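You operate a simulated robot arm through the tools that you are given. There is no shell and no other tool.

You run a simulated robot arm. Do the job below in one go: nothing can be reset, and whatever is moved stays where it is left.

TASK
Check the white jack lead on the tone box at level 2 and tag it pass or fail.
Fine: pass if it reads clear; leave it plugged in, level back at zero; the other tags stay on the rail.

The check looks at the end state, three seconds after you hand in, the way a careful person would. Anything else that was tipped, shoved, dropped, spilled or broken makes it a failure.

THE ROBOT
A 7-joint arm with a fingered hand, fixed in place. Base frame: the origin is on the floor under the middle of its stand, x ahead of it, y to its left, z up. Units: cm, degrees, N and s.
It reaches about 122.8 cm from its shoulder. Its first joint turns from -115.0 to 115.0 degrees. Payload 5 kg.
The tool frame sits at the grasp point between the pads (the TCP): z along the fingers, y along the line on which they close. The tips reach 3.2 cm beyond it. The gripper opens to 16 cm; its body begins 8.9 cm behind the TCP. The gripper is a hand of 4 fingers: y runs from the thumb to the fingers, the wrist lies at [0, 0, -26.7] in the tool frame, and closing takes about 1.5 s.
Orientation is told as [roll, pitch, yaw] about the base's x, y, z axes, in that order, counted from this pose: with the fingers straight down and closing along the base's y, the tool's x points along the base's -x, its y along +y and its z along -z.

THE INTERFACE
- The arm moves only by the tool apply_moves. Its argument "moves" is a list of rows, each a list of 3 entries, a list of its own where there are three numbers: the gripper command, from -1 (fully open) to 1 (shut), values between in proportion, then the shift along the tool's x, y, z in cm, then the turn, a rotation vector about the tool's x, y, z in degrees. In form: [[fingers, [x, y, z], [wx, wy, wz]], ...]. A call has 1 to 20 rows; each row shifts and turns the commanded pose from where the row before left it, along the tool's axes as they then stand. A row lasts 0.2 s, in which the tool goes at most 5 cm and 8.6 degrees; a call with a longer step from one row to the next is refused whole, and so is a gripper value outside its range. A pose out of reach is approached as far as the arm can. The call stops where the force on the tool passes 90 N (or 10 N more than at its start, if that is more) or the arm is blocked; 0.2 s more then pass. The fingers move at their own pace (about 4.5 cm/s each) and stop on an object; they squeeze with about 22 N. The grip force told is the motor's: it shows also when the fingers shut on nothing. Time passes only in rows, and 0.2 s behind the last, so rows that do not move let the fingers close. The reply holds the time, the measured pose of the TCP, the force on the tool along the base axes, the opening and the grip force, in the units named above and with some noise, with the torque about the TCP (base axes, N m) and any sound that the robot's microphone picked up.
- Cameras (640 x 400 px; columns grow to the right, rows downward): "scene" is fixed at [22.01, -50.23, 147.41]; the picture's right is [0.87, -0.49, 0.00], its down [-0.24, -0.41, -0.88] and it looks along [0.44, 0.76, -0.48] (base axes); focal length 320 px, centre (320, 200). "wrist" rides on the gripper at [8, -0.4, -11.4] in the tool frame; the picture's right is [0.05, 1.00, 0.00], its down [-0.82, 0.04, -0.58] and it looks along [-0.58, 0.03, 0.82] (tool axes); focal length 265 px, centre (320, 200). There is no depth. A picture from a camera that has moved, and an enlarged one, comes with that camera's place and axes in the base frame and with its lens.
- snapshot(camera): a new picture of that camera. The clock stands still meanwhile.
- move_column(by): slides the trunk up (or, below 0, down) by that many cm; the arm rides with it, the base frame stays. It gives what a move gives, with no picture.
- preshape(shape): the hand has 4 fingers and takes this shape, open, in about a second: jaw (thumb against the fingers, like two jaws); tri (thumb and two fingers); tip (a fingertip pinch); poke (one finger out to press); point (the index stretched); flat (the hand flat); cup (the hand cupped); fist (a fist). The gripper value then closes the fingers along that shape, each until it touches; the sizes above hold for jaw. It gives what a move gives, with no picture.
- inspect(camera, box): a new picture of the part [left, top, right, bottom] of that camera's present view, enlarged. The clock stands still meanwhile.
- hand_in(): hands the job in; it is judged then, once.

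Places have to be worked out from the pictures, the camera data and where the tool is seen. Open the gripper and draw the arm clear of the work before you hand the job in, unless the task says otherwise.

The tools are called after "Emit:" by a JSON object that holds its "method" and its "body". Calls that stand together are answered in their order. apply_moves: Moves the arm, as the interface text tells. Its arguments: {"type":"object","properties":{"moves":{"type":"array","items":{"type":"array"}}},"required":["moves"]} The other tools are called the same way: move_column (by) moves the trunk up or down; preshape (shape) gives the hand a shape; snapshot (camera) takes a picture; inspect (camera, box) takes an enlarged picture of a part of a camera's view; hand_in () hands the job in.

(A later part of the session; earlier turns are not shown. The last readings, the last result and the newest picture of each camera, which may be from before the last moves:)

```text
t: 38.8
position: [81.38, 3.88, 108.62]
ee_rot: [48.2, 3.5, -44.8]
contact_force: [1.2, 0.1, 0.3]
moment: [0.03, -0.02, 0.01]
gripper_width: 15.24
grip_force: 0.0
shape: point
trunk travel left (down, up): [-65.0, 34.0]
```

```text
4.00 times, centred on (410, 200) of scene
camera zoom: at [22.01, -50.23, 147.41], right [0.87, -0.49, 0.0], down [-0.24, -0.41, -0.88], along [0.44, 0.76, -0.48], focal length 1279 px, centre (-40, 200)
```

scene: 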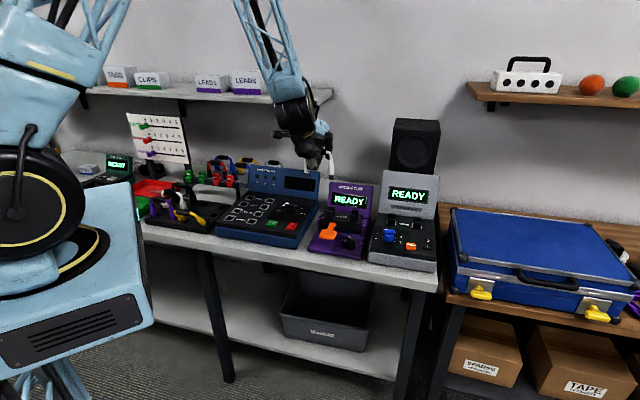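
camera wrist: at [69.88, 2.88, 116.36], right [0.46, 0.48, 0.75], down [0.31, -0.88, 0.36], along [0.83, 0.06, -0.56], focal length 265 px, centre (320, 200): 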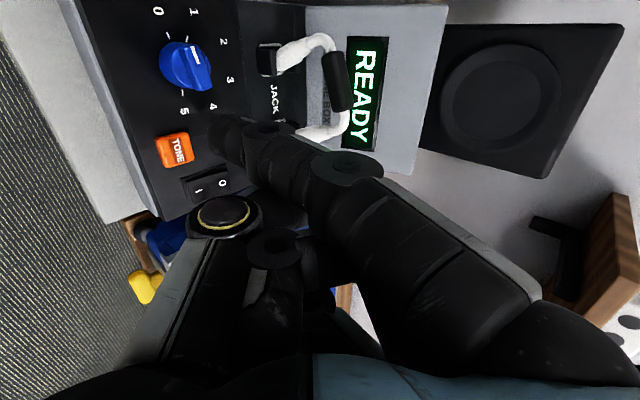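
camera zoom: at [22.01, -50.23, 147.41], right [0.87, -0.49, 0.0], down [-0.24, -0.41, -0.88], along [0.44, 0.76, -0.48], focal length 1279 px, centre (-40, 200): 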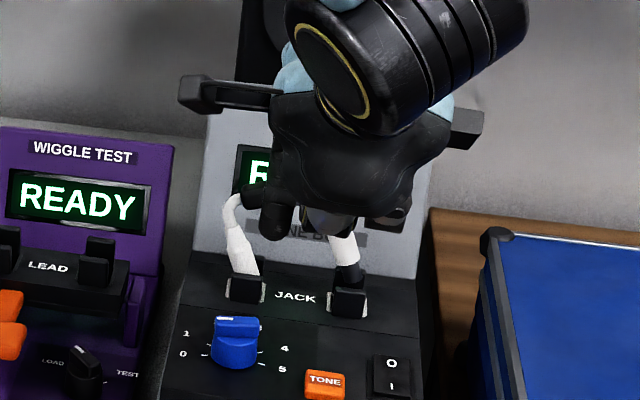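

"Point" sends the index off sideways, so neither is handy. I use the "tip" pinch, closed, as a narrow poker at the TCP; I form it here and check its look.

Emit:
{"method": "preshape", "body": {"shape": "tip"}}

Emit:
{"method": "apply_moves", "body": {"moves": [[1, [0, 0, 0], [0, 0, 0]], [1, [0, 0, 0], [0, 0, 0]], [1, [0, 0, 0], [0, 0, 0]], [1, [0, 0, 0], [0, 0, 0]], [1, [0, 0, 0], [0, 0, 0]], [1, [0, 0, 0], [0, 0, 0]], [1, [0, 0, 0], [0, 0, 0]], [1, [0, 0, 0], [0, 0, 0]]]}}

Emit:
{"method": "snapshot", "body": {"camera": "wrist"}}

Emit:
{"method": "inspect", "body": {"camera": "scene", "box": [360, 150, 460, 250]}}

```text
t: 39.7
position: [81.21, 3.82, 108.71]
ee_rot: [48.3, 3.6, -44.9]
contact_force: [-0.3, -0.4, 0.0]
moment: [0.0, 0.02, -0.02]
gripper_width: 15.99
grip_force: 0.0
shape: tip
trunk travel left (down, up): [-65.0, 34.0]
```

```text
t: 41.5
position: [81.26, 3.91, 108.65]
ee_rot: [48.2, 3.6, -44.8]
contact_force: [0.2, 0.4, 0.3]
moment: [-0.01, 0.0, -0.03]
gripper_width: 0.0
grip_force: 0.1
shape: tip
trunk travel left (down, up): [-65.0, 34.0]
```

```text
taken
camera wrist: at [69.88, 2.88, 116.36], right [0.46, 0.48, 0.75], down [0.31, -0.88, 0.36], along [0.83, 0.06, -0.56], focal length 265 px, centre (320, 200)
```

wrist: 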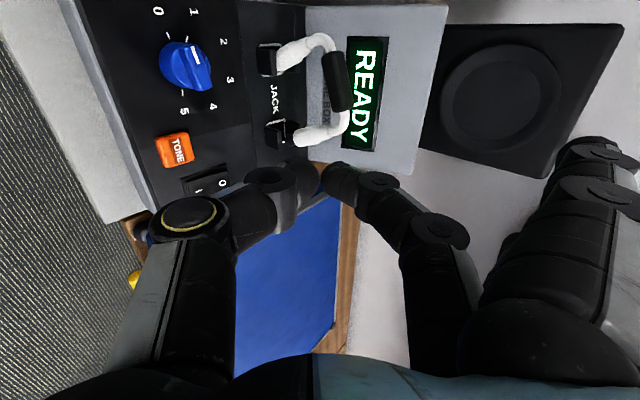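

```text
4.00 times, centred on (410, 200) of scene
camera zoom: at [22.01, -50.23, 147.41], right [0.87, -0.49, 0.0], down [-0.24, -0.41, -0.88], along [0.44, 0.76, -0.48], focal length 1279 px, centre (-40, 200)
```

zoom: 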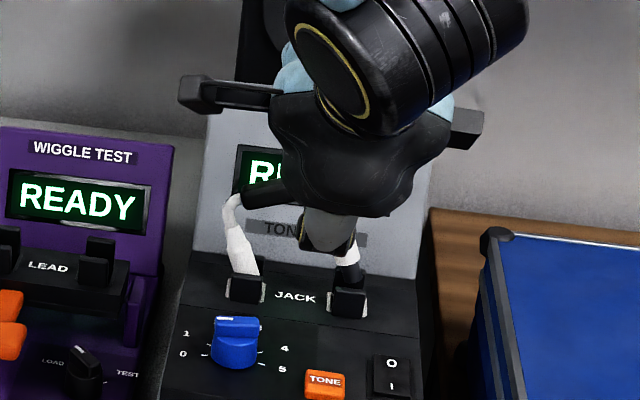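

The closed tip pinch makes a narrow poker ending near tool z≈2.5–3. I bring it in front of the lead's right leg, about 1.4 cm short of it at z≈95.5.

Emit:
{"method": "apply_moves", "body": {"moves": [[1, [-1.2, -0.2, 1], [0, 0, 0]], [1, [-1.2, -0.6, 2], [0, 0, 0]], [1, [-1.07, -0.75, 2.3], [0, 0, 0]], [1, [0, -0.75, 2.3], [0, 0, 0]], [1, [0, -0.75, 2.2], [0, 0, 0]], [1, [0, -0.74, 2.18], [0, 0, 0]], [1, [0, 0, 0], [0, 0, 0]]]}}

Emit:
{"method": "snapshot", "body": {"camera": "wrist"}}

Emit:
{"method": "inspect", "body": {"camera": "scene", "box": [370, 180, 450, 250]}}

```text
t: 43.1
position: [87.66, 6.67, 97.72]
ee_rot: [48.2, 3.7, -44.8]
contact_force: [0.0, -0.2, -1.3]
moment: [0.05, 0.02, -0.02]
gripper_width: 0.0
grip_force: 22.2
shape: tip
trunk travel left (down, up): [-65.0, 34.0]
```

```text
taken
camera wrist: at [76.26, 5.6, 105.4], right [0.46, 0.48, 0.75], down [0.31, -0.88, 0.36], along [0.83, 0.06, -0.56], focal length 265 px, centre (320, 200)
```

wrist: 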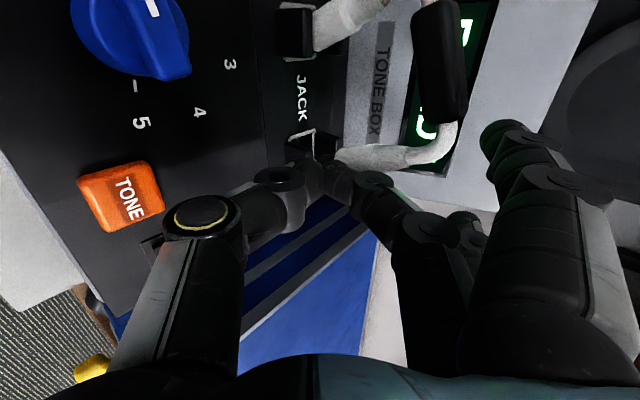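

```text
5.71 times, centred on (410, 215) of scene
camera zoom: at [22.01, -50.23, 147.41], right [0.87, -0.49, 0.0], down [-0.24, -0.41, -0.88], along [0.44, 0.76, -0.48], focal length 1827 px, centre (-194, 114)
```

zoom: 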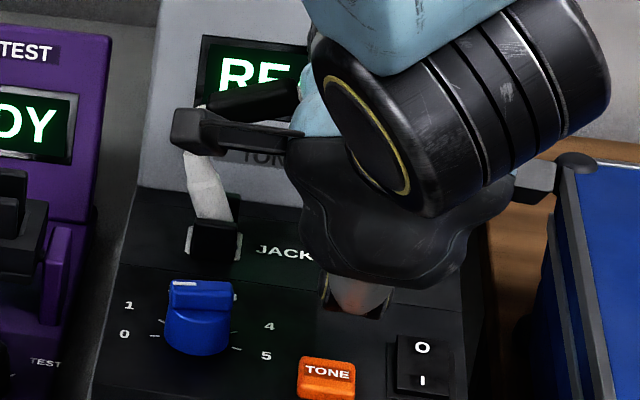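

I zoom the wrist view on the fingertips and the right plug before pushing.

Emit:
{"method": "inspect", "body": {"camera": "wrist", "box": [250, 100, 450, 240]}}

```text
2.86 times, centred on (350, 170) of wrist
camera zoom: at [76.26, 5.6, 105.4], right [0.46, 0.48, 0.75], down [0.31, -0.88, 0.36], along [0.83, 0.06, -0.56], focal length 758 px, centre (234, 286)
```

zoom: 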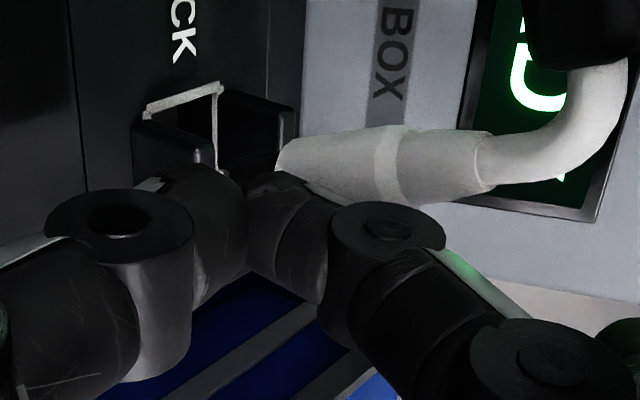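

The fingertips are just in front of the right plug body. I push straight back (+q) in 0.4 cm steps, about 2 cm, watching the force.

Emit:
{"method": "apply_moves", "body": {"moves": [[1, [0, 0.27, 0.3], [0, 0, 0]], [1, [0, 0.27, 0.3], [0, 0, 0]], [1, [0, 0.27, 0.3], [0, 0, 0]], [1, [0, 0.27, 0.3], [0, 0, 0]], [1, [0, 0, 0], [0, 0, 0]]]}}

Emit:
{"method": "inspect", "body": {"camera": "wrist", "box": [250, 20, 450, 240]}}

```text
t: 44.3
position: [88.9, 7.68, 97.61]
ee_rot: [48.2, 3.6, -44.8]
contact_force: [-0.3, -0.1, 0.5]
moment: [0.02, 0.02, -0.03]
gripper_width: 0.0
grip_force: 22.5
shape: tip
trunk travel left (down, up): [-65.0, 34.0]
```

```text
1.82 times, centred on (350, 130) of wrist
camera zoom: at [77.49, 6.66, 105.38], right [0.46, 0.48, 0.75], down [0.31, -0.88, 0.36], along [0.83, 0.06, -0.56], focal length 483 px, centre (266, 327)
```

zoom: 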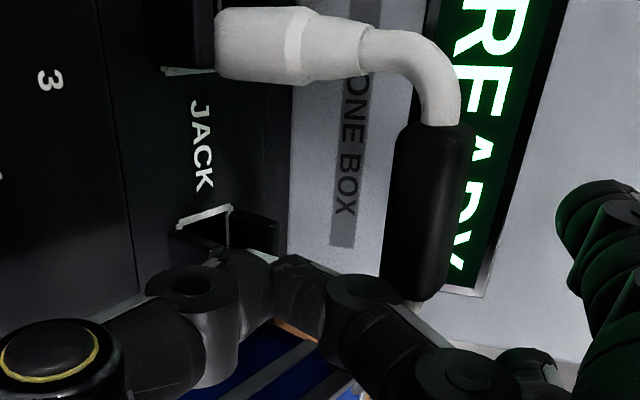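

The lead has levelled out — it looks upright now. I check it from the scene camera and wrist.

Emit:
{"method": "inspect", "body": {"camera": "scene", "box": [370, 180, 450, 250]}}

Emit:
{"method": "snapshot", "body": {"camera": "wrist"}}

```text
5.71 times, centred on (410, 215) of scene
camera zoom: at [22.01, -50.23, 147.41], right [0.87, -0.49, 0.0], down [-0.24, -0.41, -0.88], along [0.44, 0.76, -0.48], focal length 1827 px, centre (-194, 114)
```

zoom: 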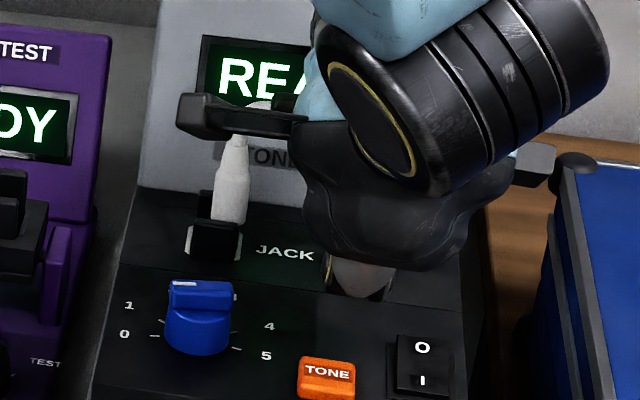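

```text
taken
camera wrist: at [77.49, 6.66, 105.38], right [0.46, 0.48, 0.75], down [0.31, -0.88, 0.36], along [0.83, 0.06, -0.56], focal length 265 px, centre (320, 200)
```

wrist: 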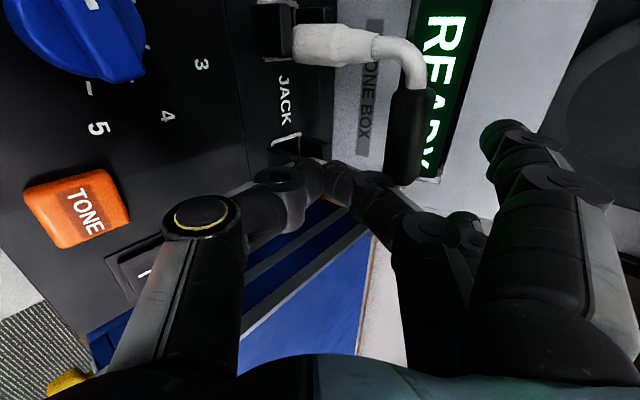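

The left leg is now upright in its socket. I withdraw the fingers forward and up along the way they came, to see both plugs.

Emit:
{"method": "apply_moves", "body": {"moves": [[1, [0, -0.4, -0.45], [0, 0, 0]], [1, [0, -0.4, -0.45], [0, 0, 0]], [1, [0, 0.4, -1.5], [0, 0, 0]], [1, [0, 0.6, -2.5], [0, 0, 0]], [1, [0, 0.6, -3], [0, 0, 0]], [1, [0, 0.6, -3], [0, 0, 0]], [1, [0, 0, 0], [0, 0, 0]]]}}

Emit:
{"method": "inspect", "body": {"camera": "scene", "box": [370, 180, 450, 250]}}

Emit:
{"method": "inspect", "body": {"camera": "wrist", "box": [200, 0, 420, 200]}}

```text
t: 45.9
position: [84.19, 2.14, 105.92]
ee_rot: [48.3, 3.6, -44.8]
contact_force: [-0.1, -0.5, 1.0]
moment: [0.03, 0.01, -0.01]
gripper_width: 0.0
grip_force: 22.0
shape: tip
trunk travel left (down, up): [-65.0, 34.0]
```

```text
5.71 times, centred on (410, 215) of scene
camera zoom: at [22.01, -50.23, 147.41], right [0.87, -0.49, 0.0], down [-0.24, -0.41, -0.88], along [0.44, 0.76, -0.48], focal length 1827 px, centre (-194, 114)
```

zoom: 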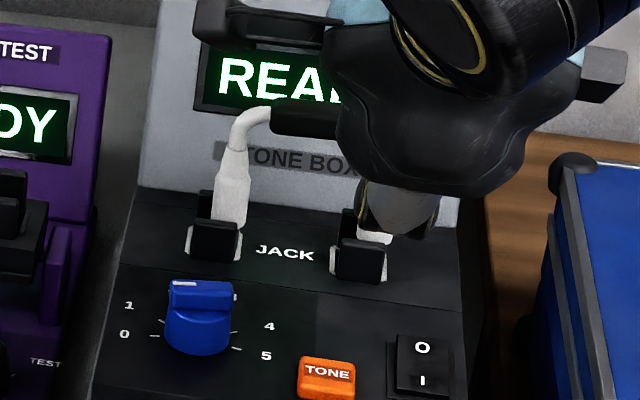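

```text
2.00 times, centred on (310, 100) of wrist
camera zoom: at [72.73, 1.1, 113.66], right [0.46, 0.48, 0.75], down [0.31, -0.88, 0.36], along [0.83, 0.06, -0.56], focal length 531 px, centre (340, 400)
```

zoom: 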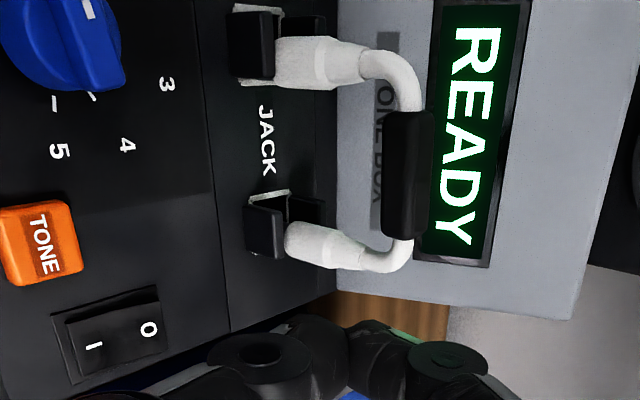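

The right plug dropped in: both legs are now upright in the sockets, but the handle at z≈98.6 is about 1.5 cm above full seating. I raise the hand, bring it back to vertical, and will press the lead down from above.

Emit:
{"method": "apply_moves", "body": {"moves": [[1, [0.1, 1.5, -1.33], [0, 0, 0]], [1, [0.1, 1.5, -1.33], [0, 0, 0]], [1, [0.1, 1.5, -1.33], [0, 0, 0]], [1, [0.1, 1.5, -1.33], [0, 0, 0]], [1, [0, 0, 0], [8.05, 0, 0]], [1, [0, 0, 0], [8.05, 0, 0]], [1, [0, 0, 0], [8.05, 0, 0]], [1, [0, 0, 0], [8.05, 0, 0]], [1, [0, 0, 0], [8.05, 0, 0]], [1, [0, 0, 0], [8.05, 0, 0]], [1, [0, 0, 0], [0, -3.6, 0]], [1, [0, 0, 0], [0, 0, 0]]]}}

Emit:
{"method": "preshape", "body": {"shape": "jaw"}}

Emit:
{"method": "snapshot", "body": {"camera": "wrist"}}

Emit:
{"method": "inspect", "body": {"camera": "scene", "box": [360, 140, 460, 250]}}

```text
t: 48.5
position: [84.34, 2.14, 113.92]
ee_rot: [-0.1, -0.1, -44.8]
contact_force: [-0.7, 0.4, 0.7]
moment: [0.02, 0.01, 0.0]
gripper_width: 0.0
grip_force: 21.9
shape: tip
trunk travel left (down, up): [-65.0, 34.0]
```

```text
t: 49.4
position: [84.32, 2.26, 113.95]
ee_rot: [-0.1, -0.1, -44.8]
contact_force: [0.5, 0.4, 0.3]
moment: [-0.01, 0.02, 0.01]
gripper_width: 16.01
grip_force: 0.0
shape: jaw
trunk travel left (down, up): [-65.0, 34.0]
```

```text
taken
camera wrist: at [78.45, 7.48, 125.3], right [0.67, 0.75, 0.0], down [0.61, -0.54, 0.58], along [0.43, -0.39, -0.82], focal length 265 px, centre (320, 200)
```

wrist: 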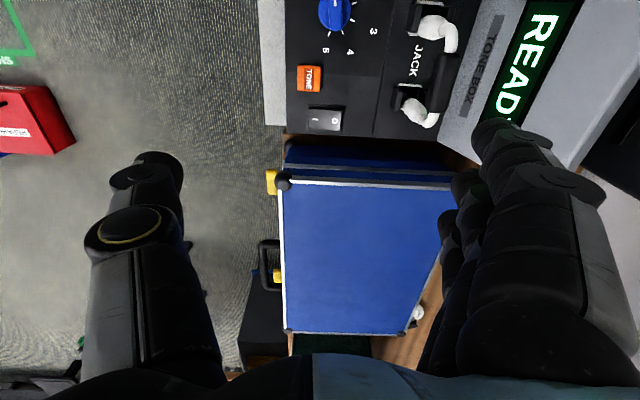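

```text
3.64 times, centred on (410, 195) of scene
camera zoom: at [22.01, -50.23, 147.41], right [0.87, -0.49, 0.0], down [-0.24, -0.41, -0.88], along [0.44, 0.76, -0.48], focal length 1163 px, centre (-7, 218)
```

zoom: 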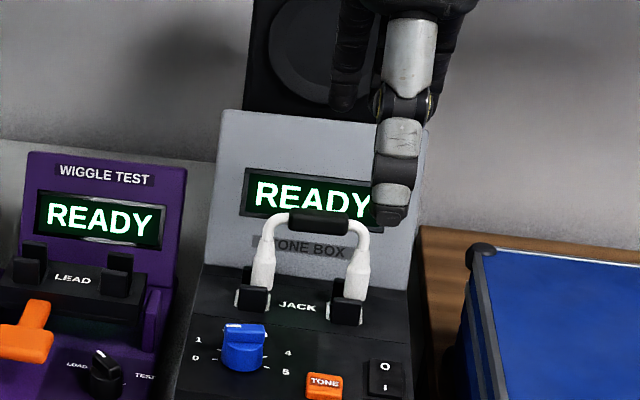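

The lead stands in both sockets, nearly level but not fully down. I zoom in the wrist view to place the handle exactly before pressing it.

Emit:
{"method": "inspect", "body": {"camera": "wrist", "box": [370, 0, 490, 140]}}

Emit:
{"method": "inspect", "body": {"camera": "scene", "box": [376, 190, 440, 235]}}

```text
2.86 times, centred on (430, 70) of wrist
camera zoom: at [78.45, 7.48, 125.3], right [0.67, 0.75, 0.0], down [0.61, -0.54, 0.58], along [0.43, -0.39, -0.82], focal length 758 px, centre (6, 571)
```

zoom: 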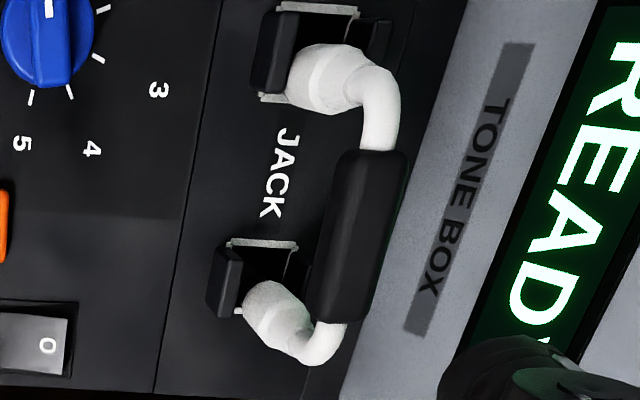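

```text
8.89 times, centred on (408, 212) of scene
camera zoom: at [22.01, -50.23, 147.41], right [0.87, -0.49, 0.0], down [-0.24, -0.41, -0.88], along [0.44, 0.76, -0.48], focal length 2842 px, centre (-462, 89)
```

zoom: 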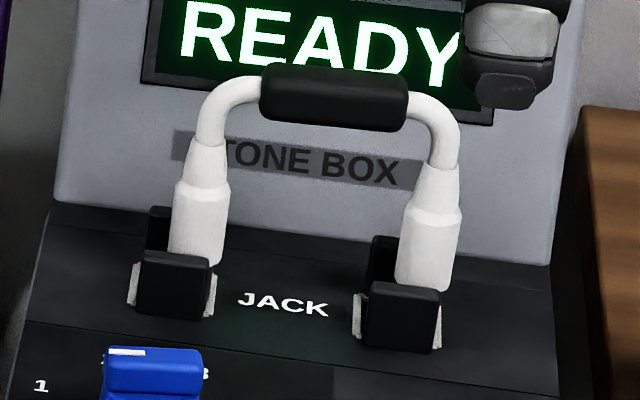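

Handle centre is at p/q (54.9, 72.3), z≈99.15 — about 2 cm above seated. I close the jaw fingers and bring them above the handle, finger row centred over it.

Emit:
{"method": "apply_moves", "body": {"moves": [[1, [0, 0, 0], [0, 0, 0]], [1, [0, 0, 0], [0, 0, 0]], [1, [0, 0, 0], [0, 0, 0]], [1, [0, 0, 0], [0, 0, 0]], [1, [0.7, 2, 0], [0, 0, 0]], [1, [0.75, 2, 0], [0, 0, 0]], [1, [0.75, 2, 0], [0, 0, 0]], [1, [0.75, 2.1, 0], [0, 0, 0]], [1, [0.75, 2.1, 0], [0, 0, 0]], [1, [0, 0, 2.5], [0, 0, 0]], [1, [0, 0, 2.5], [0, 0, 0]], [1, [0, 0, 2.5], [0, 0, 0]], [1, [0, 0, 0], [0, 0, 0]]]}}

Emit:
{"method": "snapshot", "body": {"camera": "wrist"}}

Emit:
{"method": "inspect", "body": {"camera": "scene", "box": [366, 170, 446, 240]}}

```text
t: 52.2
position: [88.72, 11.98, 106.61]
ee_rot: [-0.2, 0.0, -44.7]
contact_force: [-0.5, 1.1, -0.5]
moment: [-0.02, 0.01, 0.02]
gripper_width: 0.0
grip_force: 22.5
shape: jaw
trunk travel left (down, up): [-65.0, 34.0]
```

```text
taken
camera wrist: at [82.88, 17.21, 117.84], right [0.67, 0.75, 0.0], down [0.61, -0.54, 0.58], along [0.43, -0.39, -0.82], focal length 265 px, centre (320, 200)
```

wrist: 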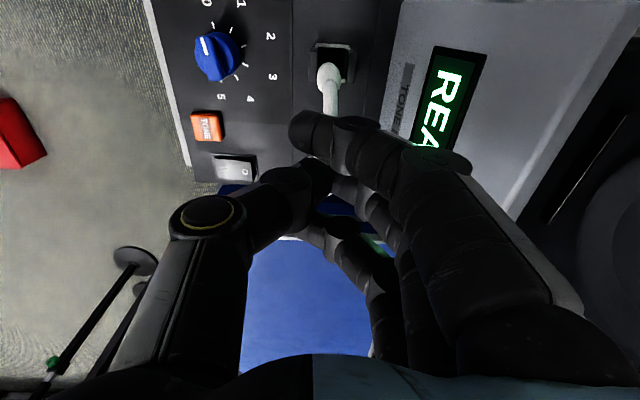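

```text
5.71 times, centred on (406, 205) of scene
camera zoom: at [22.01, -50.23, 147.41], right [0.87, -0.49, 0.0], down [-0.24, -0.41, -0.88], along [0.44, 0.76, -0.48], focal length 1827 px, centre (-171, 171)
```

zoom: 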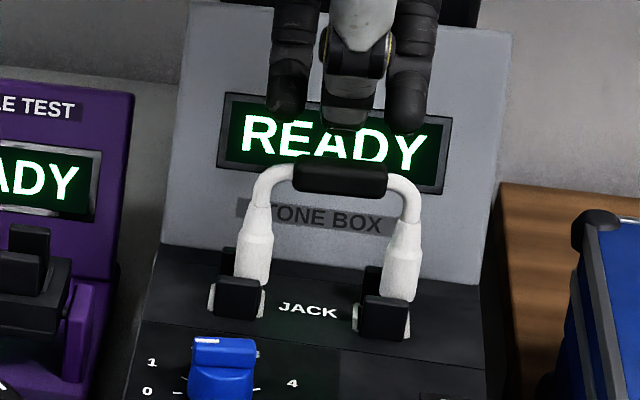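

The fingertips sit right above the handle. I lower in small steps and watch for contact.

Emit:
{"method": "apply_moves", "body": {"moves": [[1, [0, 0, 0.6], [0, 0, 0]], [1, [0, 0, 0.6], [0, 0, 0]], [1, [0, 0, 0.6], [0, 0, 0]], [1, [0, 0, 0.5], [0, 0, 0]], [1, [0, 0, 0.5], [0, 0, 0]], [1, [0, 0, 0], [0, 0, 0]]]}}

Emit:
{"method": "inspect", "body": {"camera": "scene", "box": [366, 170, 446, 240]}}

```text
t: 53.6
position: [88.87, 12.13, 104.06]
ee_rot: [0.1, -0.2, -44.7]
contact_force: [3.2, 1.1, 36.7]
moment: [0.36, -0.36, 0.01]
gripper_width: 0.01
grip_force: 22.0
shape: jaw
trunk travel left (down, up): [-65.0, 34.0]
```

```text
5.71 times, centred on (406, 205) of scene
camera zoom: at [22.01, -50.23, 147.41], right [0.87, -0.49, 0.0], down [-0.24, -0.41, -0.88], along [0.44, 0.76, -0.48], focal length 1827 px, centre (-171, 171)
```

zoom: 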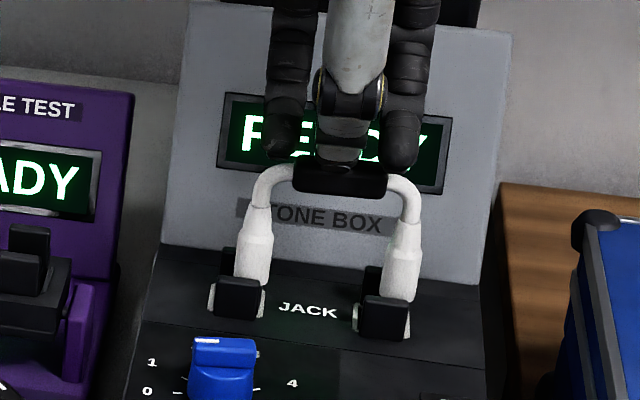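

There is 37 N of resistance with the handle not visibly sinking. I look closely at both plugs to see whether they are seated or caught on a rim.

Emit:
{"method": "inspect", "body": {"camera": "scene", "box": [384, 200, 432, 235]}}

Emit:
{"method": "inspect", "body": {"camera": "wrist", "box": [290, 20, 400, 130]}}

```text
11.43 times, centred on (408, 218) of scene
camera zoom: at [22.01, -50.23, 147.41], right [0.87, -0.49, 0.0], down [-0.24, -0.41, -0.88], along [0.44, 0.76, -0.48], focal length 3655 px, centre (-686, 0)
```

zoom: 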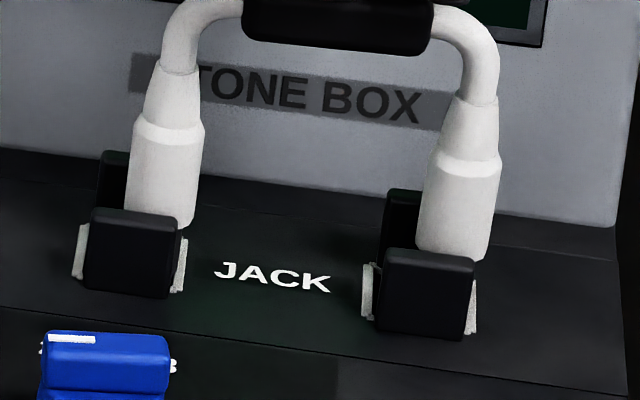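

```text
3.64 times, centred on (345, 75) of wrist
camera zoom: at [82.88, 17.31, 115.49], right [0.67, 0.75, 0.0], down [0.61, -0.54, 0.58], along [0.44, -0.39, -0.81], focal length 965 px, centre (229, 654)
```

zoom: 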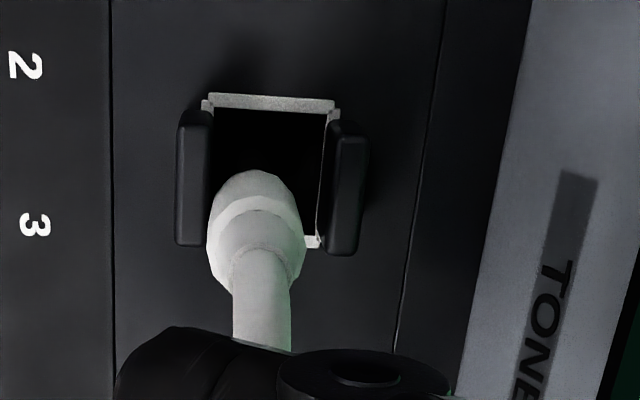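

The lead sits about 0.65 cm too far to the right (p+), so both tips rest on the right rims of the holes. I lift off, move to the right side of the lead, and will push the right plug body 0.65 cm to the left from low down.

Emit:
{"method": "apply_moves", "body": {"moves": [[1, [0, 0, -1.5], [0, 0, 0]], [1, [0, 0, -2], [0, 0, 0]], [1, [0, 0, -2.5], [0, 0, 0]], [1, [-2.5, 0, 0], [0, 0, 0]], [1, [-2.6, 0, 0], [0, 0, 0]], [1, [-2.6, 0, 0], [0, 0, 0]], [1, [-2.5, 0, 0], [0, 0, 0]], [1, [0, 0, 0], [0, 0, 0]]]}}

Emit:
{"method": "snapshot", "body": {"camera": "wrist"}}

Emit:
{"method": "inspect", "body": {"camera": "scene", "box": [366, 160, 466, 240]}}

```text
t: 55.4
position: [96.02, 4.8, 109.82]
ee_rot: [-0.1, -0.1, -44.7]
contact_force: [-0.2, -0.2, -0.4]
moment: [0.06, -0.01, 0.01]
gripper_width: 0.0
grip_force: 21.8
shape: jaw
trunk travel left (down, up): [-65.0, 34.0]
```

```text
taken
camera wrist: at [90.26, 10.07, 121.15], right [0.67, 0.75, 0.0], down [0.61, -0.54, 0.58], along [0.43, -0.39, -0.82], focal length 265 px, centre (320, 200)
```

wrist: 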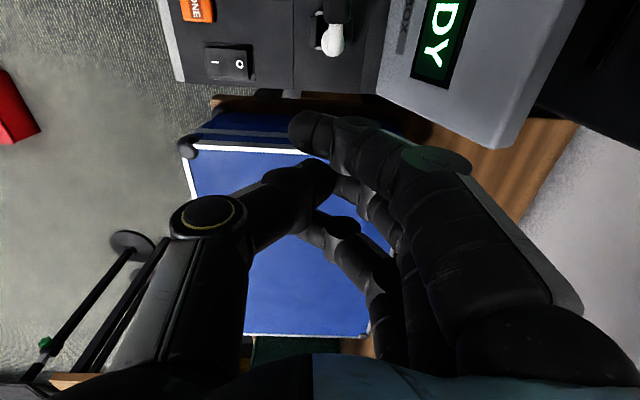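

```text
5.00 times, centred on (416, 200) of scene
camera zoom: at [22.01, -50.23, 147.41], right [0.87, -0.49, 0.0], down [-0.24, -0.41, -0.88], along [0.44, 0.76, -0.48], focal length 1599 px, centre (-160, 200)
```

zoom: 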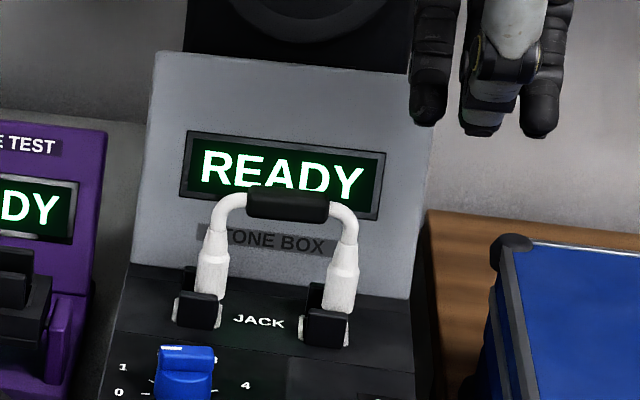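

I'm at p≈64.5, right of the lead. I descend to put the fingertips at z≈93.8, beside the right plug body.

Emit:
{"method": "apply_moves", "body": {"moves": [[1, [0, 0, 2.2], [0, 0, 0]], [1, [0, 0, 2.2], [0, 0, 0]], [1, [0, 0, 2.2], [0, 0, 0]], [1, [0, 0, 2.2], [0, 0, 0]], [1, [0, 0, 2], [0, 0, 0]], [1, [0, 0, 1.5], [0, 0, 0]], [1, [0, 0, 0.5], [0, 0, 0]], [1, [0, 0, 0], [0, 0, 0]]]}}

Emit:
{"method": "inspect", "body": {"camera": "wrist", "box": [260, 20, 420, 180]}}

Emit:
{"method": "inspect", "body": {"camera": "scene", "box": [376, 180, 456, 240]}}

```text
t: 57.2
position: [96.1, 4.92, 96.84]
ee_rot: [-0.1, -0.2, -44.8]
contact_force: [0.4, 0.0, 0.3]
moment: [-0.02, -0.03, -0.02]
gripper_width: 0.01
grip_force: 21.7
shape: jaw
trunk travel left (down, up): [-65.0, 34.0]
```

```text
2.50 times, centred on (340, 100) of wrist
camera zoom: at [90.19, 10.2, 108.23], right [0.67, 0.75, 0.0], down [0.61, -0.54, 0.58], along [0.43, -0.39, -0.82], focal length 664 px, centre (270, 450)
```

zoom: 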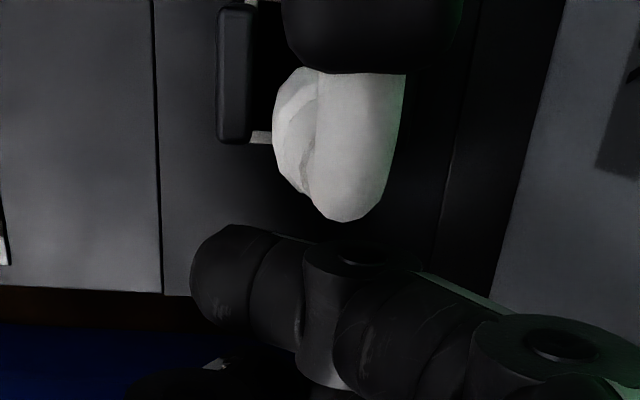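

```text
6.67 times, centred on (416, 210) of scene
camera zoom: at [22.01, -50.23, 147.41], right [0.87, -0.49, 0.0], down [-0.24, -0.41, -0.88], along [0.44, 0.76, -0.48], focal length 2132 px, centre (-320, 133)
```

zoom: 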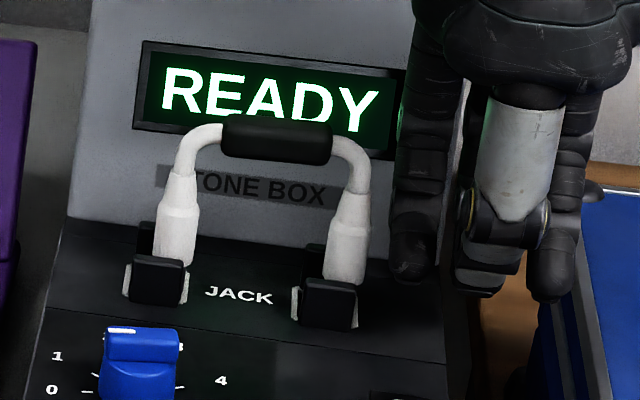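

The left finger's edge is about 0.9 cm from the plug body. I close that gap and push about 0.6 cm further in 0.2 cm steps.

Emit:
{"method": "apply_moves", "body": {"moves": [[1, [0.4, 0, 0], [0, 0, 0]], [1, [0.4, 0, 0], [0, 0, 0]], [1, [0.2, 0, 0], [0, 0, 0]], [1, [0.2, 0, 0], [0, 0, 0]], [1, [0, 0, 0], [0, 0, 0]]]}}

Emit:
{"method": "inspect", "body": {"camera": "scene", "box": [376, 180, 456, 240]}}

```text
t: 58.4
position: [95.31, 5.75, 96.83]
ee_rot: [-0.1, -0.1, -44.8]
contact_force: [0.6, -0.9, 0.2]
moment: [0.02, 0.02, 0.03]
gripper_width: 0.01
grip_force: 22.7
shape: jaw
trunk travel left (down, up): [-65.0, 34.0]
```

```text
6.67 times, centred on (416, 210) of scene
camera zoom: at [22.01, -50.23, 147.41], right [0.87, -0.49, 0.0], down [-0.24, -0.41, -0.88], along [0.44, 0.76, -0.48], focal length 2132 px, centre (-320, 133)
```

zoom: 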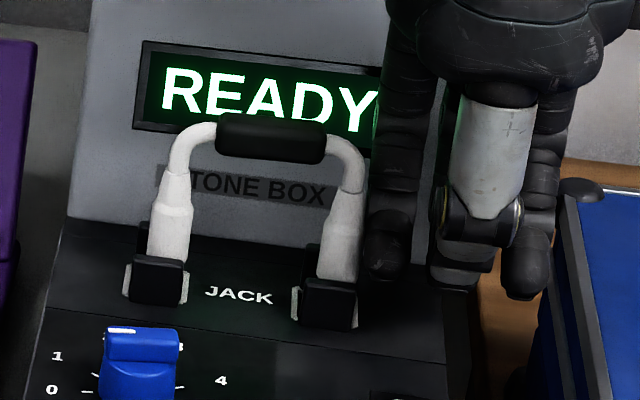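

The lead is shifting left with the push. I zoom in to see the plug positions relative to the sockets.

Emit:
{"method": "inspect", "body": {"camera": "scene", "box": [384, 200, 432, 235]}}

```text
11.43 times, centred on (408, 218) of scene
camera zoom: at [22.01, -50.23, 147.41], right [0.87, -0.49, 0.0], down [-0.24, -0.41, -0.88], along [0.44, 0.76, -0.48], focal length 3655 px, centre (-686, 0)
```

zoom: 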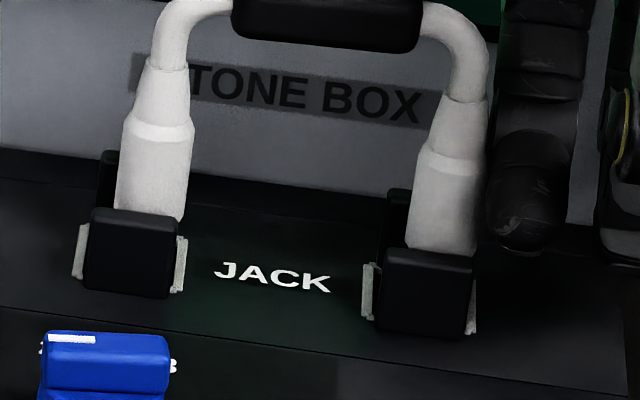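

The plugs moved about 0.3 cm; another 0.35 cm centres them. I push that much more.

Emit:
{"method": "apply_moves", "body": {"moves": [[1, [0.15, 0, 0], [0, 0, 0]], [1, [0.15, 0, 0], [0, 0, 0]], [1, [0.1, 0, 0], [0, 0, 0]], [1, [0, 0, 0], [0, 0, 0]]]}}

Emit:
{"method": "inspect", "body": {"camera": "scene", "box": [384, 200, 432, 235]}}

```text
t: 59.4
position: [95.03, 6.07, 96.88]
ee_rot: [-0.1, -0.2, -44.8]
contact_force: [-0.1, 0.4, 0.9]
moment: [-0.03, 0.01, -0.03]
gripper_width: 0.01
grip_force: 22.0
shape: jaw
trunk travel left (down, up): [-65.0, 34.0]
```

```text
11.43 times, centred on (408, 218) of scene
camera zoom: at [22.01, -50.23, 147.41], right [0.87, -0.49, 0.0], down [-0.24, -0.41, -0.88], along [0.44, 0.76, -0.48], focal length 3655 px, centre (-686, 0)
```

zoom: 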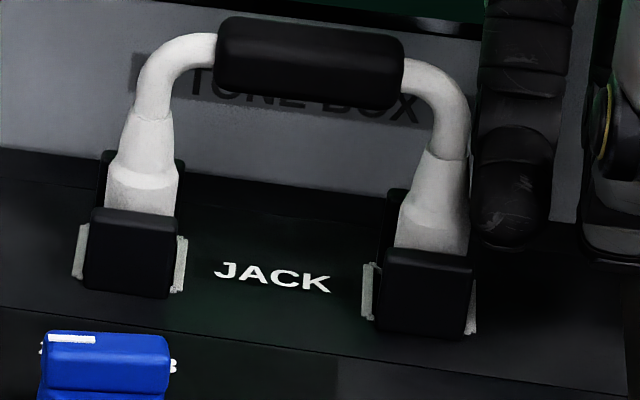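

The lead dropped into both sockets — the handle is now about 1.9 cm lower. I back the hand off to the right and up, then inspect the seating.

Emit:
{"method": "apply_moves", "body": {"moves": [[1, [-0.8, 0, 0], [0, 0, 0]], [1, [-0.5, 0, -1], [0, 0, 0]], [1, [0, 0, -3], [0, 0, 0]], [1, [0, 0, -4], [0, 0, 0]], [1, [0, 0, -4], [0, 0, 0]], [1, [0, 0, 0], [0, 0, 0]]]}}

Emit:
{"method": "inspect", "body": {"camera": "scene", "box": [370, 160, 450, 250]}}

Emit:
{"method": "snapshot", "body": {"camera": "wrist"}}

```text
t: 60.8
position: [95.51, 5.1, 109.03]
ee_rot: [0.0, 0.0, -44.7]
contact_force: [-0.5, -0.3, -0.5]
moment: [0.03, 0.03, -0.01]
gripper_width: 0.0
grip_force: 21.8
shape: jaw
trunk travel left (down, up): [-65.0, 34.0]
```

```text
4.44 times, centred on (410, 205) of scene
camera zoom: at [22.01, -50.23, 147.41], right [0.87, -0.49, 0.0], down [-0.24, -0.41, -0.88], along [0.44, 0.76, -0.48], focal length 1421 px, centre (-80, 178)
```

zoom: 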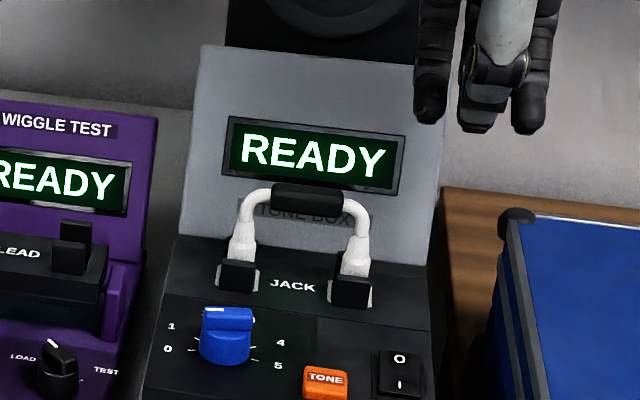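

```text
taken
camera wrist: at [89.64, 10.4, 120.29], right [0.67, 0.75, 0.0], down [0.61, -0.54, 0.58], along [0.43, -0.39, -0.82], focal length 265 px, centre (320, 200)
```

wrist: 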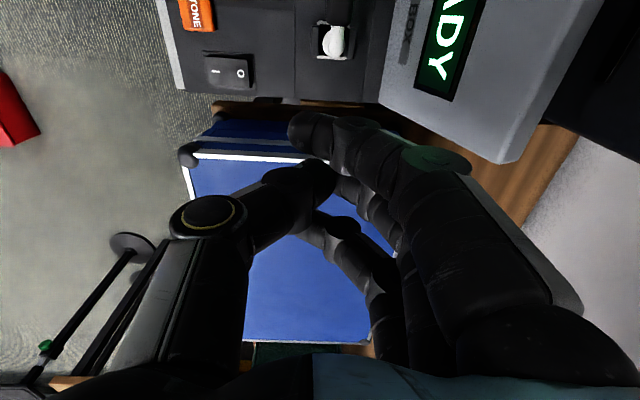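

The lead looks level and deep in both sockets. I press it gently from above once to make sure it is fully seated, moving over the handle first.

Emit:
{"method": "apply_moves", "body": {"moves": [[1, [2.4, 0.1, 0], [0, 0, 0]], [1, [2.4, 0.1, 0], [0, 0, 0]], [1, [2.4, 0, 0], [0, 0, 0]], [1, [2.4, 0, 0], [0, 0, 0]], [1, [0, 0, 2.5], [0, 0, 0]], [1, [0, 0, 2], [0, 0, 0]], [1, [0, 0, 1.5], [0, 0, 0]], [1, [0, 0, 0.4], [0, 0, 0]], [1, [0, 0, 0], [0, 0, 0]]]}}

Emit:
{"method": "inspect", "body": {"camera": "scene", "box": [376, 180, 440, 240]}}

```text
t: 62.8
position: [88.97, 11.94, 102.69]
ee_rot: [0.0, -0.2, -44.7]
contact_force: [2.8, 0.2, 18.5]
moment: [0.2, -0.24, -0.07]
gripper_width: 0.01
grip_force: 21.7
shape: jaw
trunk travel left (down, up): [-65.0, 34.0]
```

```text
6.67 times, centred on (408, 210) of scene
camera zoom: at [22.01, -50.23, 147.41], right [0.87, -0.49, 0.0], down [-0.24, -0.41, -0.88], along [0.44, 0.76, -0.48], focal length 2132 px, centre (-267, 133)
```

zoom: 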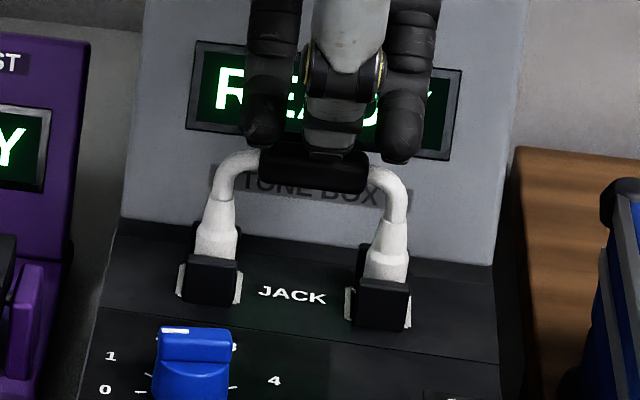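

Contact at TCP z≈102.7 with 18 N. I press a little harder (0.4 cm) to see whether it sinks any further.

Emit:
{"method": "apply_moves", "body": {"moves": [[1, [0, 0, 0.2], [0, 0, 0]], [1, [0, 0, 0.2], [0, 0, 0]], [1, [0, 0, 0], [0, 0, 0]]]}}

Emit:
{"method": "inspect", "body": {"camera": "scene", "box": [376, 180, 440, 240]}}

```text
t: 63.6
position: [88.94, 12.01, 102.51]
ee_rot: [0.0, -0.3, -44.7]
contact_force: [6.2, 3.1, 46.7]
moment: [0.52, -0.47, -0.03]
gripper_width: 0.0
grip_force: 21.8
shape: jaw
trunk travel left (down, up): [-65.0, 34.0]
```

```text
6.67 times, centred on (408, 210) of scene
camera zoom: at [22.01, -50.23, 147.41], right [0.87, -0.49, 0.0], down [-0.24, -0.41, -0.88], along [0.44, 0.76, -0.48], focal length 2132 px, centre (-267, 133)
```

zoom: 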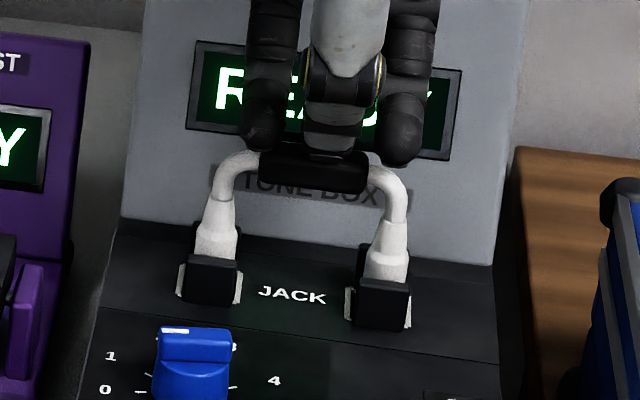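

47 N and no movement: the lead is fully seated. I lift off and move to look closely at the level knob (around p/q 50, 62).

Emit:
{"method": "apply_moves", "body": {"moves": [[1, [0, 0, -1], [0, 0, 0]], [1, [0, 0, -3], [0, 0, 0]], [1, [0, 0, -4], [0, 0, 0]], [1, [2, -2, -1], [0, 0, 0]], [1, [2, -2, 0], [0, 0, 0]], [1, [2, -2.5, 0], [0, 0, 0]], [1, [2, -2.5, 0], [0, 0, 0]], [1, [0, 0, 0], [0, 0, 0]]]}}

Emit:
{"method": "snapshot", "body": {"camera": "wrist"}}

Emit:
{"method": "inspect", "body": {"camera": "scene", "box": [376, 205, 440, 255]}}

```text
t: 65.4
position: [77.13, 11.33, 110.91]
ee_rot: [-0.1, -0.1, -44.7]
contact_force: [-0.2, -0.8, 0.6]
moment: [0.02, -0.03, 0.0]
gripper_width: 0.0
grip_force: 22.3
shape: jaw
trunk travel left (down, up): [-65.0, 34.0]
```

```text
taken
camera wrist: at [71.29, 16.49, 122.23], right [0.67, 0.75, 0.0], down [0.61, -0.54, 0.58], along [0.43, -0.39, -0.82], focal length 265 px, centre (320, 200)
```

wrist: 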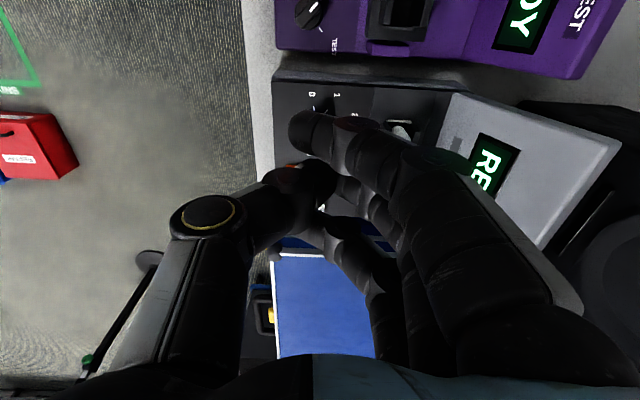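

```text
8.00 times, centred on (408, 230) of scene
camera zoom: at [22.01, -50.23, 147.41], right [0.87, -0.49, 0.0], down [-0.24, -0.41, -0.88], along [0.44, 0.76, -0.48], focal length 2558 px, centre (-384, -40)
```

zoom: 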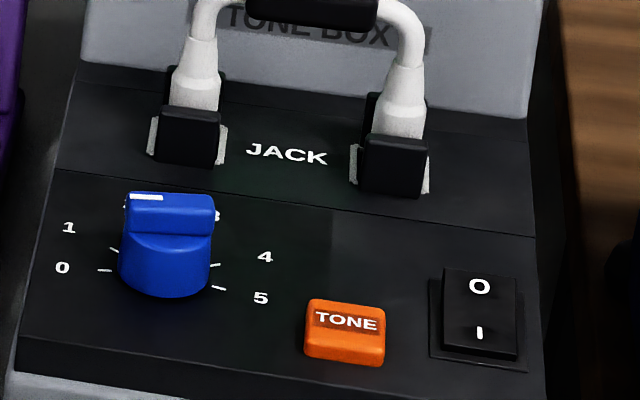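

My closed fingers block the view of the knob. I open them to about 8 cm here, high above the box, and move over the knob to see it between the fingers.

Emit:
{"method": "apply_moves", "body": {"moves": [[0, [0, 0, 0], [0, 0, 0]], [0, [0, 0, 0], [0, 0, 0]], [0, [0, 0, 0], [0, 0, 0]], [0, [-1.5, 0.1, 0], [0, 0, 0]], [0, [-1.5, 0.1, 0], [0, 0, 0]], [0, [-0.7, 0, 0], [0, 0, 0]], [0, [0, 0, 0], [0, 0, 0]]]}}

Emit:
{"method": "snapshot", "body": {"camera": "wrist"}}

Emit:
{"method": "inspect", "body": {"camera": "wrist", "box": [250, 40, 400, 180]}}

```text
t: 67.0
position: [79.88, 8.72, 110.98]
ee_rot: [-0.1, -0.1, -44.8]
contact_force: [-0.7, 0.6, -0.2]
moment: [0.0, -0.01, 0.01]
gripper_width: 7.98
grip_force: 0.1
shape: jaw
trunk travel left (down, up): [-65.0, 34.0]
```

```text
taken
camera wrist: at [74.08, 13.99, 122.33], right [0.67, 0.75, 0.0], down [0.61, -0.54, 0.58], along [0.43, -0.39, -0.82], focal length 265 px, centre (320, 200)
```

wrist: 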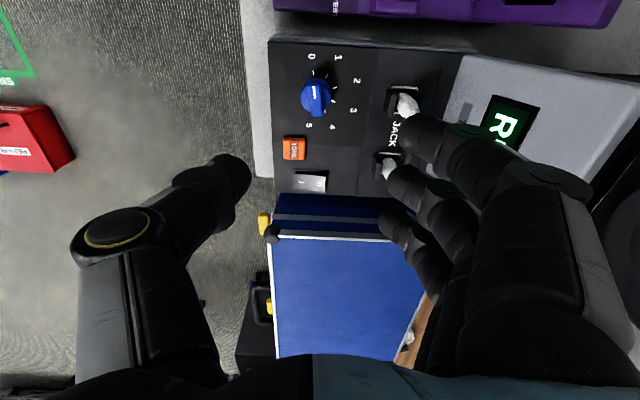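

```text
2.86 times, centred on (325, 110) of wrist
camera zoom: at [74.08, 13.99, 122.33], right [0.67, 0.75, 0.0], down [0.61, -0.54, 0.58], along [0.43, -0.39, -0.82], focal length 758 px, centre (306, 457)
```

zoom: 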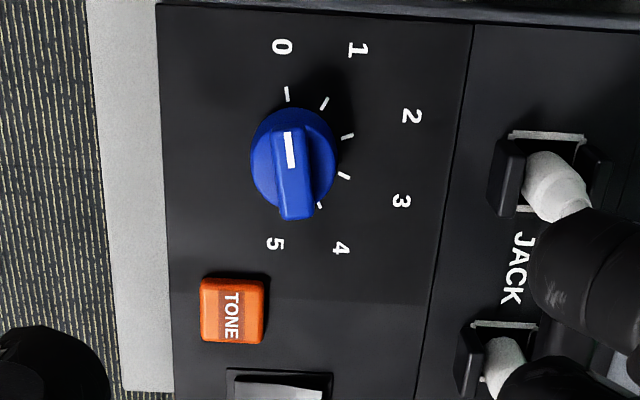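

Now I see the dial well: knob centre (50.2, 62.25), ticks every 40° with 0 at 10° front-of-left, so level 2 is 80° clockwise. I turn the hand +10° to align with the pointer bar, narrow to 4 cm and descend over the knob.

Emit:
{"method": "apply_moves", "body": {"moves": [[0.5, [0.1, -0.4, 0], [0, 0, -5]], [0.5, [0, 0, 0], [0, 0, -5]], [0.5, [0, 0, 2.5], [0, 0, 0]], [0.5, [0, 0, 2.5], [0, 0, 0]], [0.5, [0, 0, 2.5], [0, 0, 0]], [0.5, [0, 0, 2.5], [0, 0, 0]], [0.5, [0, 0, 1.5], [0, 0, 0]], [0.5, [0, 0, 0], [0, 0, 0]]]}}

Emit:
{"method": "snapshot", "body": {"camera": "wrist"}}

Emit:
{"method": "inspect", "body": {"camera": "scene", "box": [360, 190, 440, 260]}}

```text
t: 68.8
position: [79.67, 8.44, 99.51]
ee_rot: [0.0, 0.0, -34.9]
contact_force: [0.6, 0.7, 0.2]
moment: [-0.01, 0.0, -0.04]
gripper_width: 4.08
grip_force: 0.0
shape: jaw
trunk travel left (down, up): [-65.0, 34.0]
```

```text
taken
camera wrist: at [72.9, 12.59, 110.89], right [0.53, 0.85, 0.0], down [0.69, -0.43, 0.58], along [0.49, -0.31, -0.82], focal length 265 px, centre (320, 200)
```

wrist: 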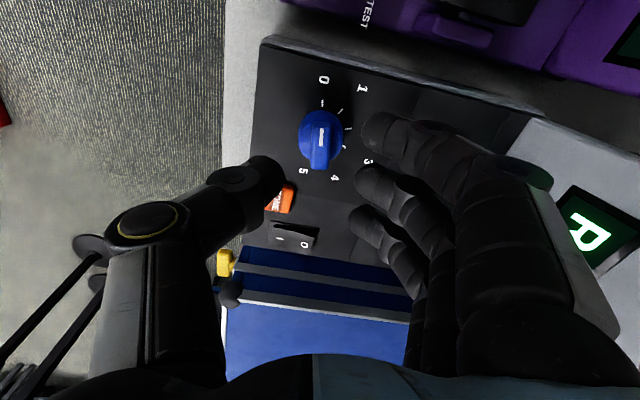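

```text
5.71 times, centred on (400, 225) of scene
camera zoom: at [22.01, -50.23, 147.41], right [0.87, -0.49, 0.0], down [-0.24, -0.41, -0.88], along [0.44, 0.76, -0.48], focal length 1827 px, centre (-137, 57)
```

zoom: 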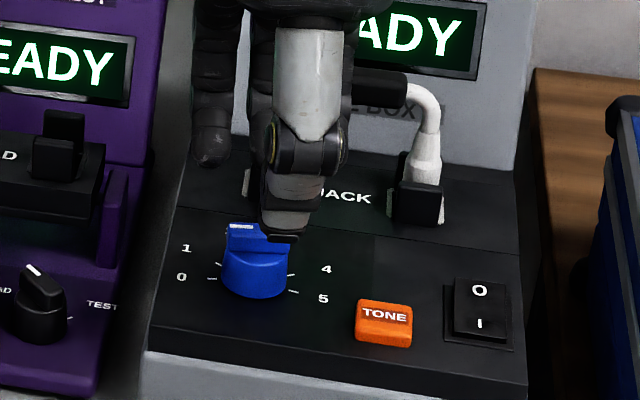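

The bar is centred and aligned between the fingers. I descend 3 cm so the tips flank the bar.

Emit:
{"method": "apply_moves", "body": {"moves": [[0.5, [0, 0, 1], [0, 0, 0]], [0.5, [0, 0, 1], [0, 0, 0]], [0.5, [0, 0, 0.6], [0, 0, 0]], [0.5, [0, 0, 0.3], [0, 0, 0]], [0.5, [0, 0, 0], [0, 0, 0]]]}}

Emit:
{"method": "snapshot", "body": {"camera": "wrist"}}

Emit:
{"method": "inspect", "body": {"camera": "scene", "box": [360, 190, 440, 260]}}

```text
t: 70.0
position: [79.64, 8.47, 96.77]
ee_rot: [-0.1, 0.0, -34.8]
contact_force: [1.0, -0.7, -0.2]
moment: [0.01, 0.0, 0.01]
gripper_width: 4.05
grip_force: 0.0
shape: jaw
trunk travel left (down, up): [-65.0, 34.0]
```

```text
taken
camera wrist: at [72.93, 12.64, 108.06], right [0.53, 0.85, 0.0], down [0.69, -0.43, 0.58], along [0.49, -0.31, -0.82], focal length 265 px, centre (320, 200)
```

wrist: 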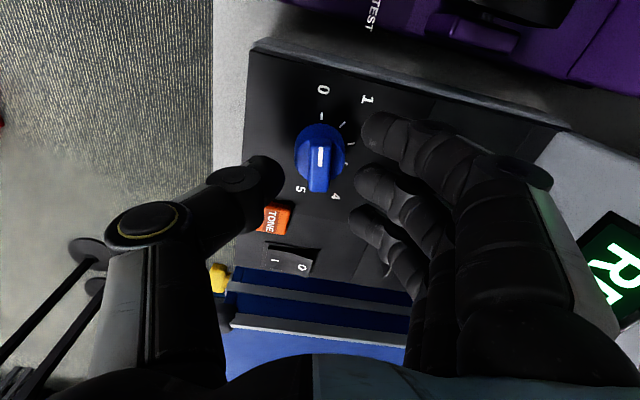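

```text
5.71 times, centred on (400, 225) of scene
camera zoom: at [22.01, -50.23, 147.41], right [0.87, -0.49, 0.0], down [-0.24, -0.41, -0.88], along [0.44, 0.76, -0.48], focal length 1827 px, centre (-137, 57)
```

zoom: 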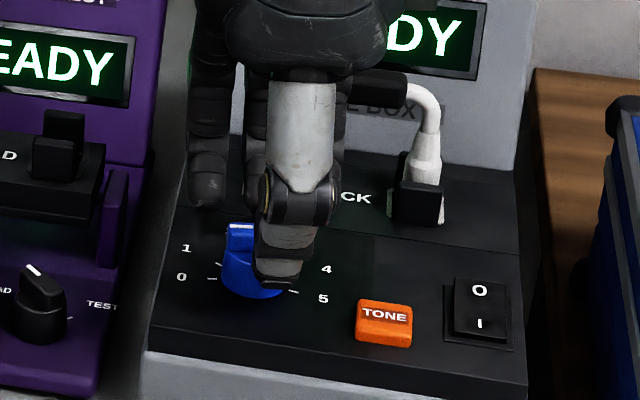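

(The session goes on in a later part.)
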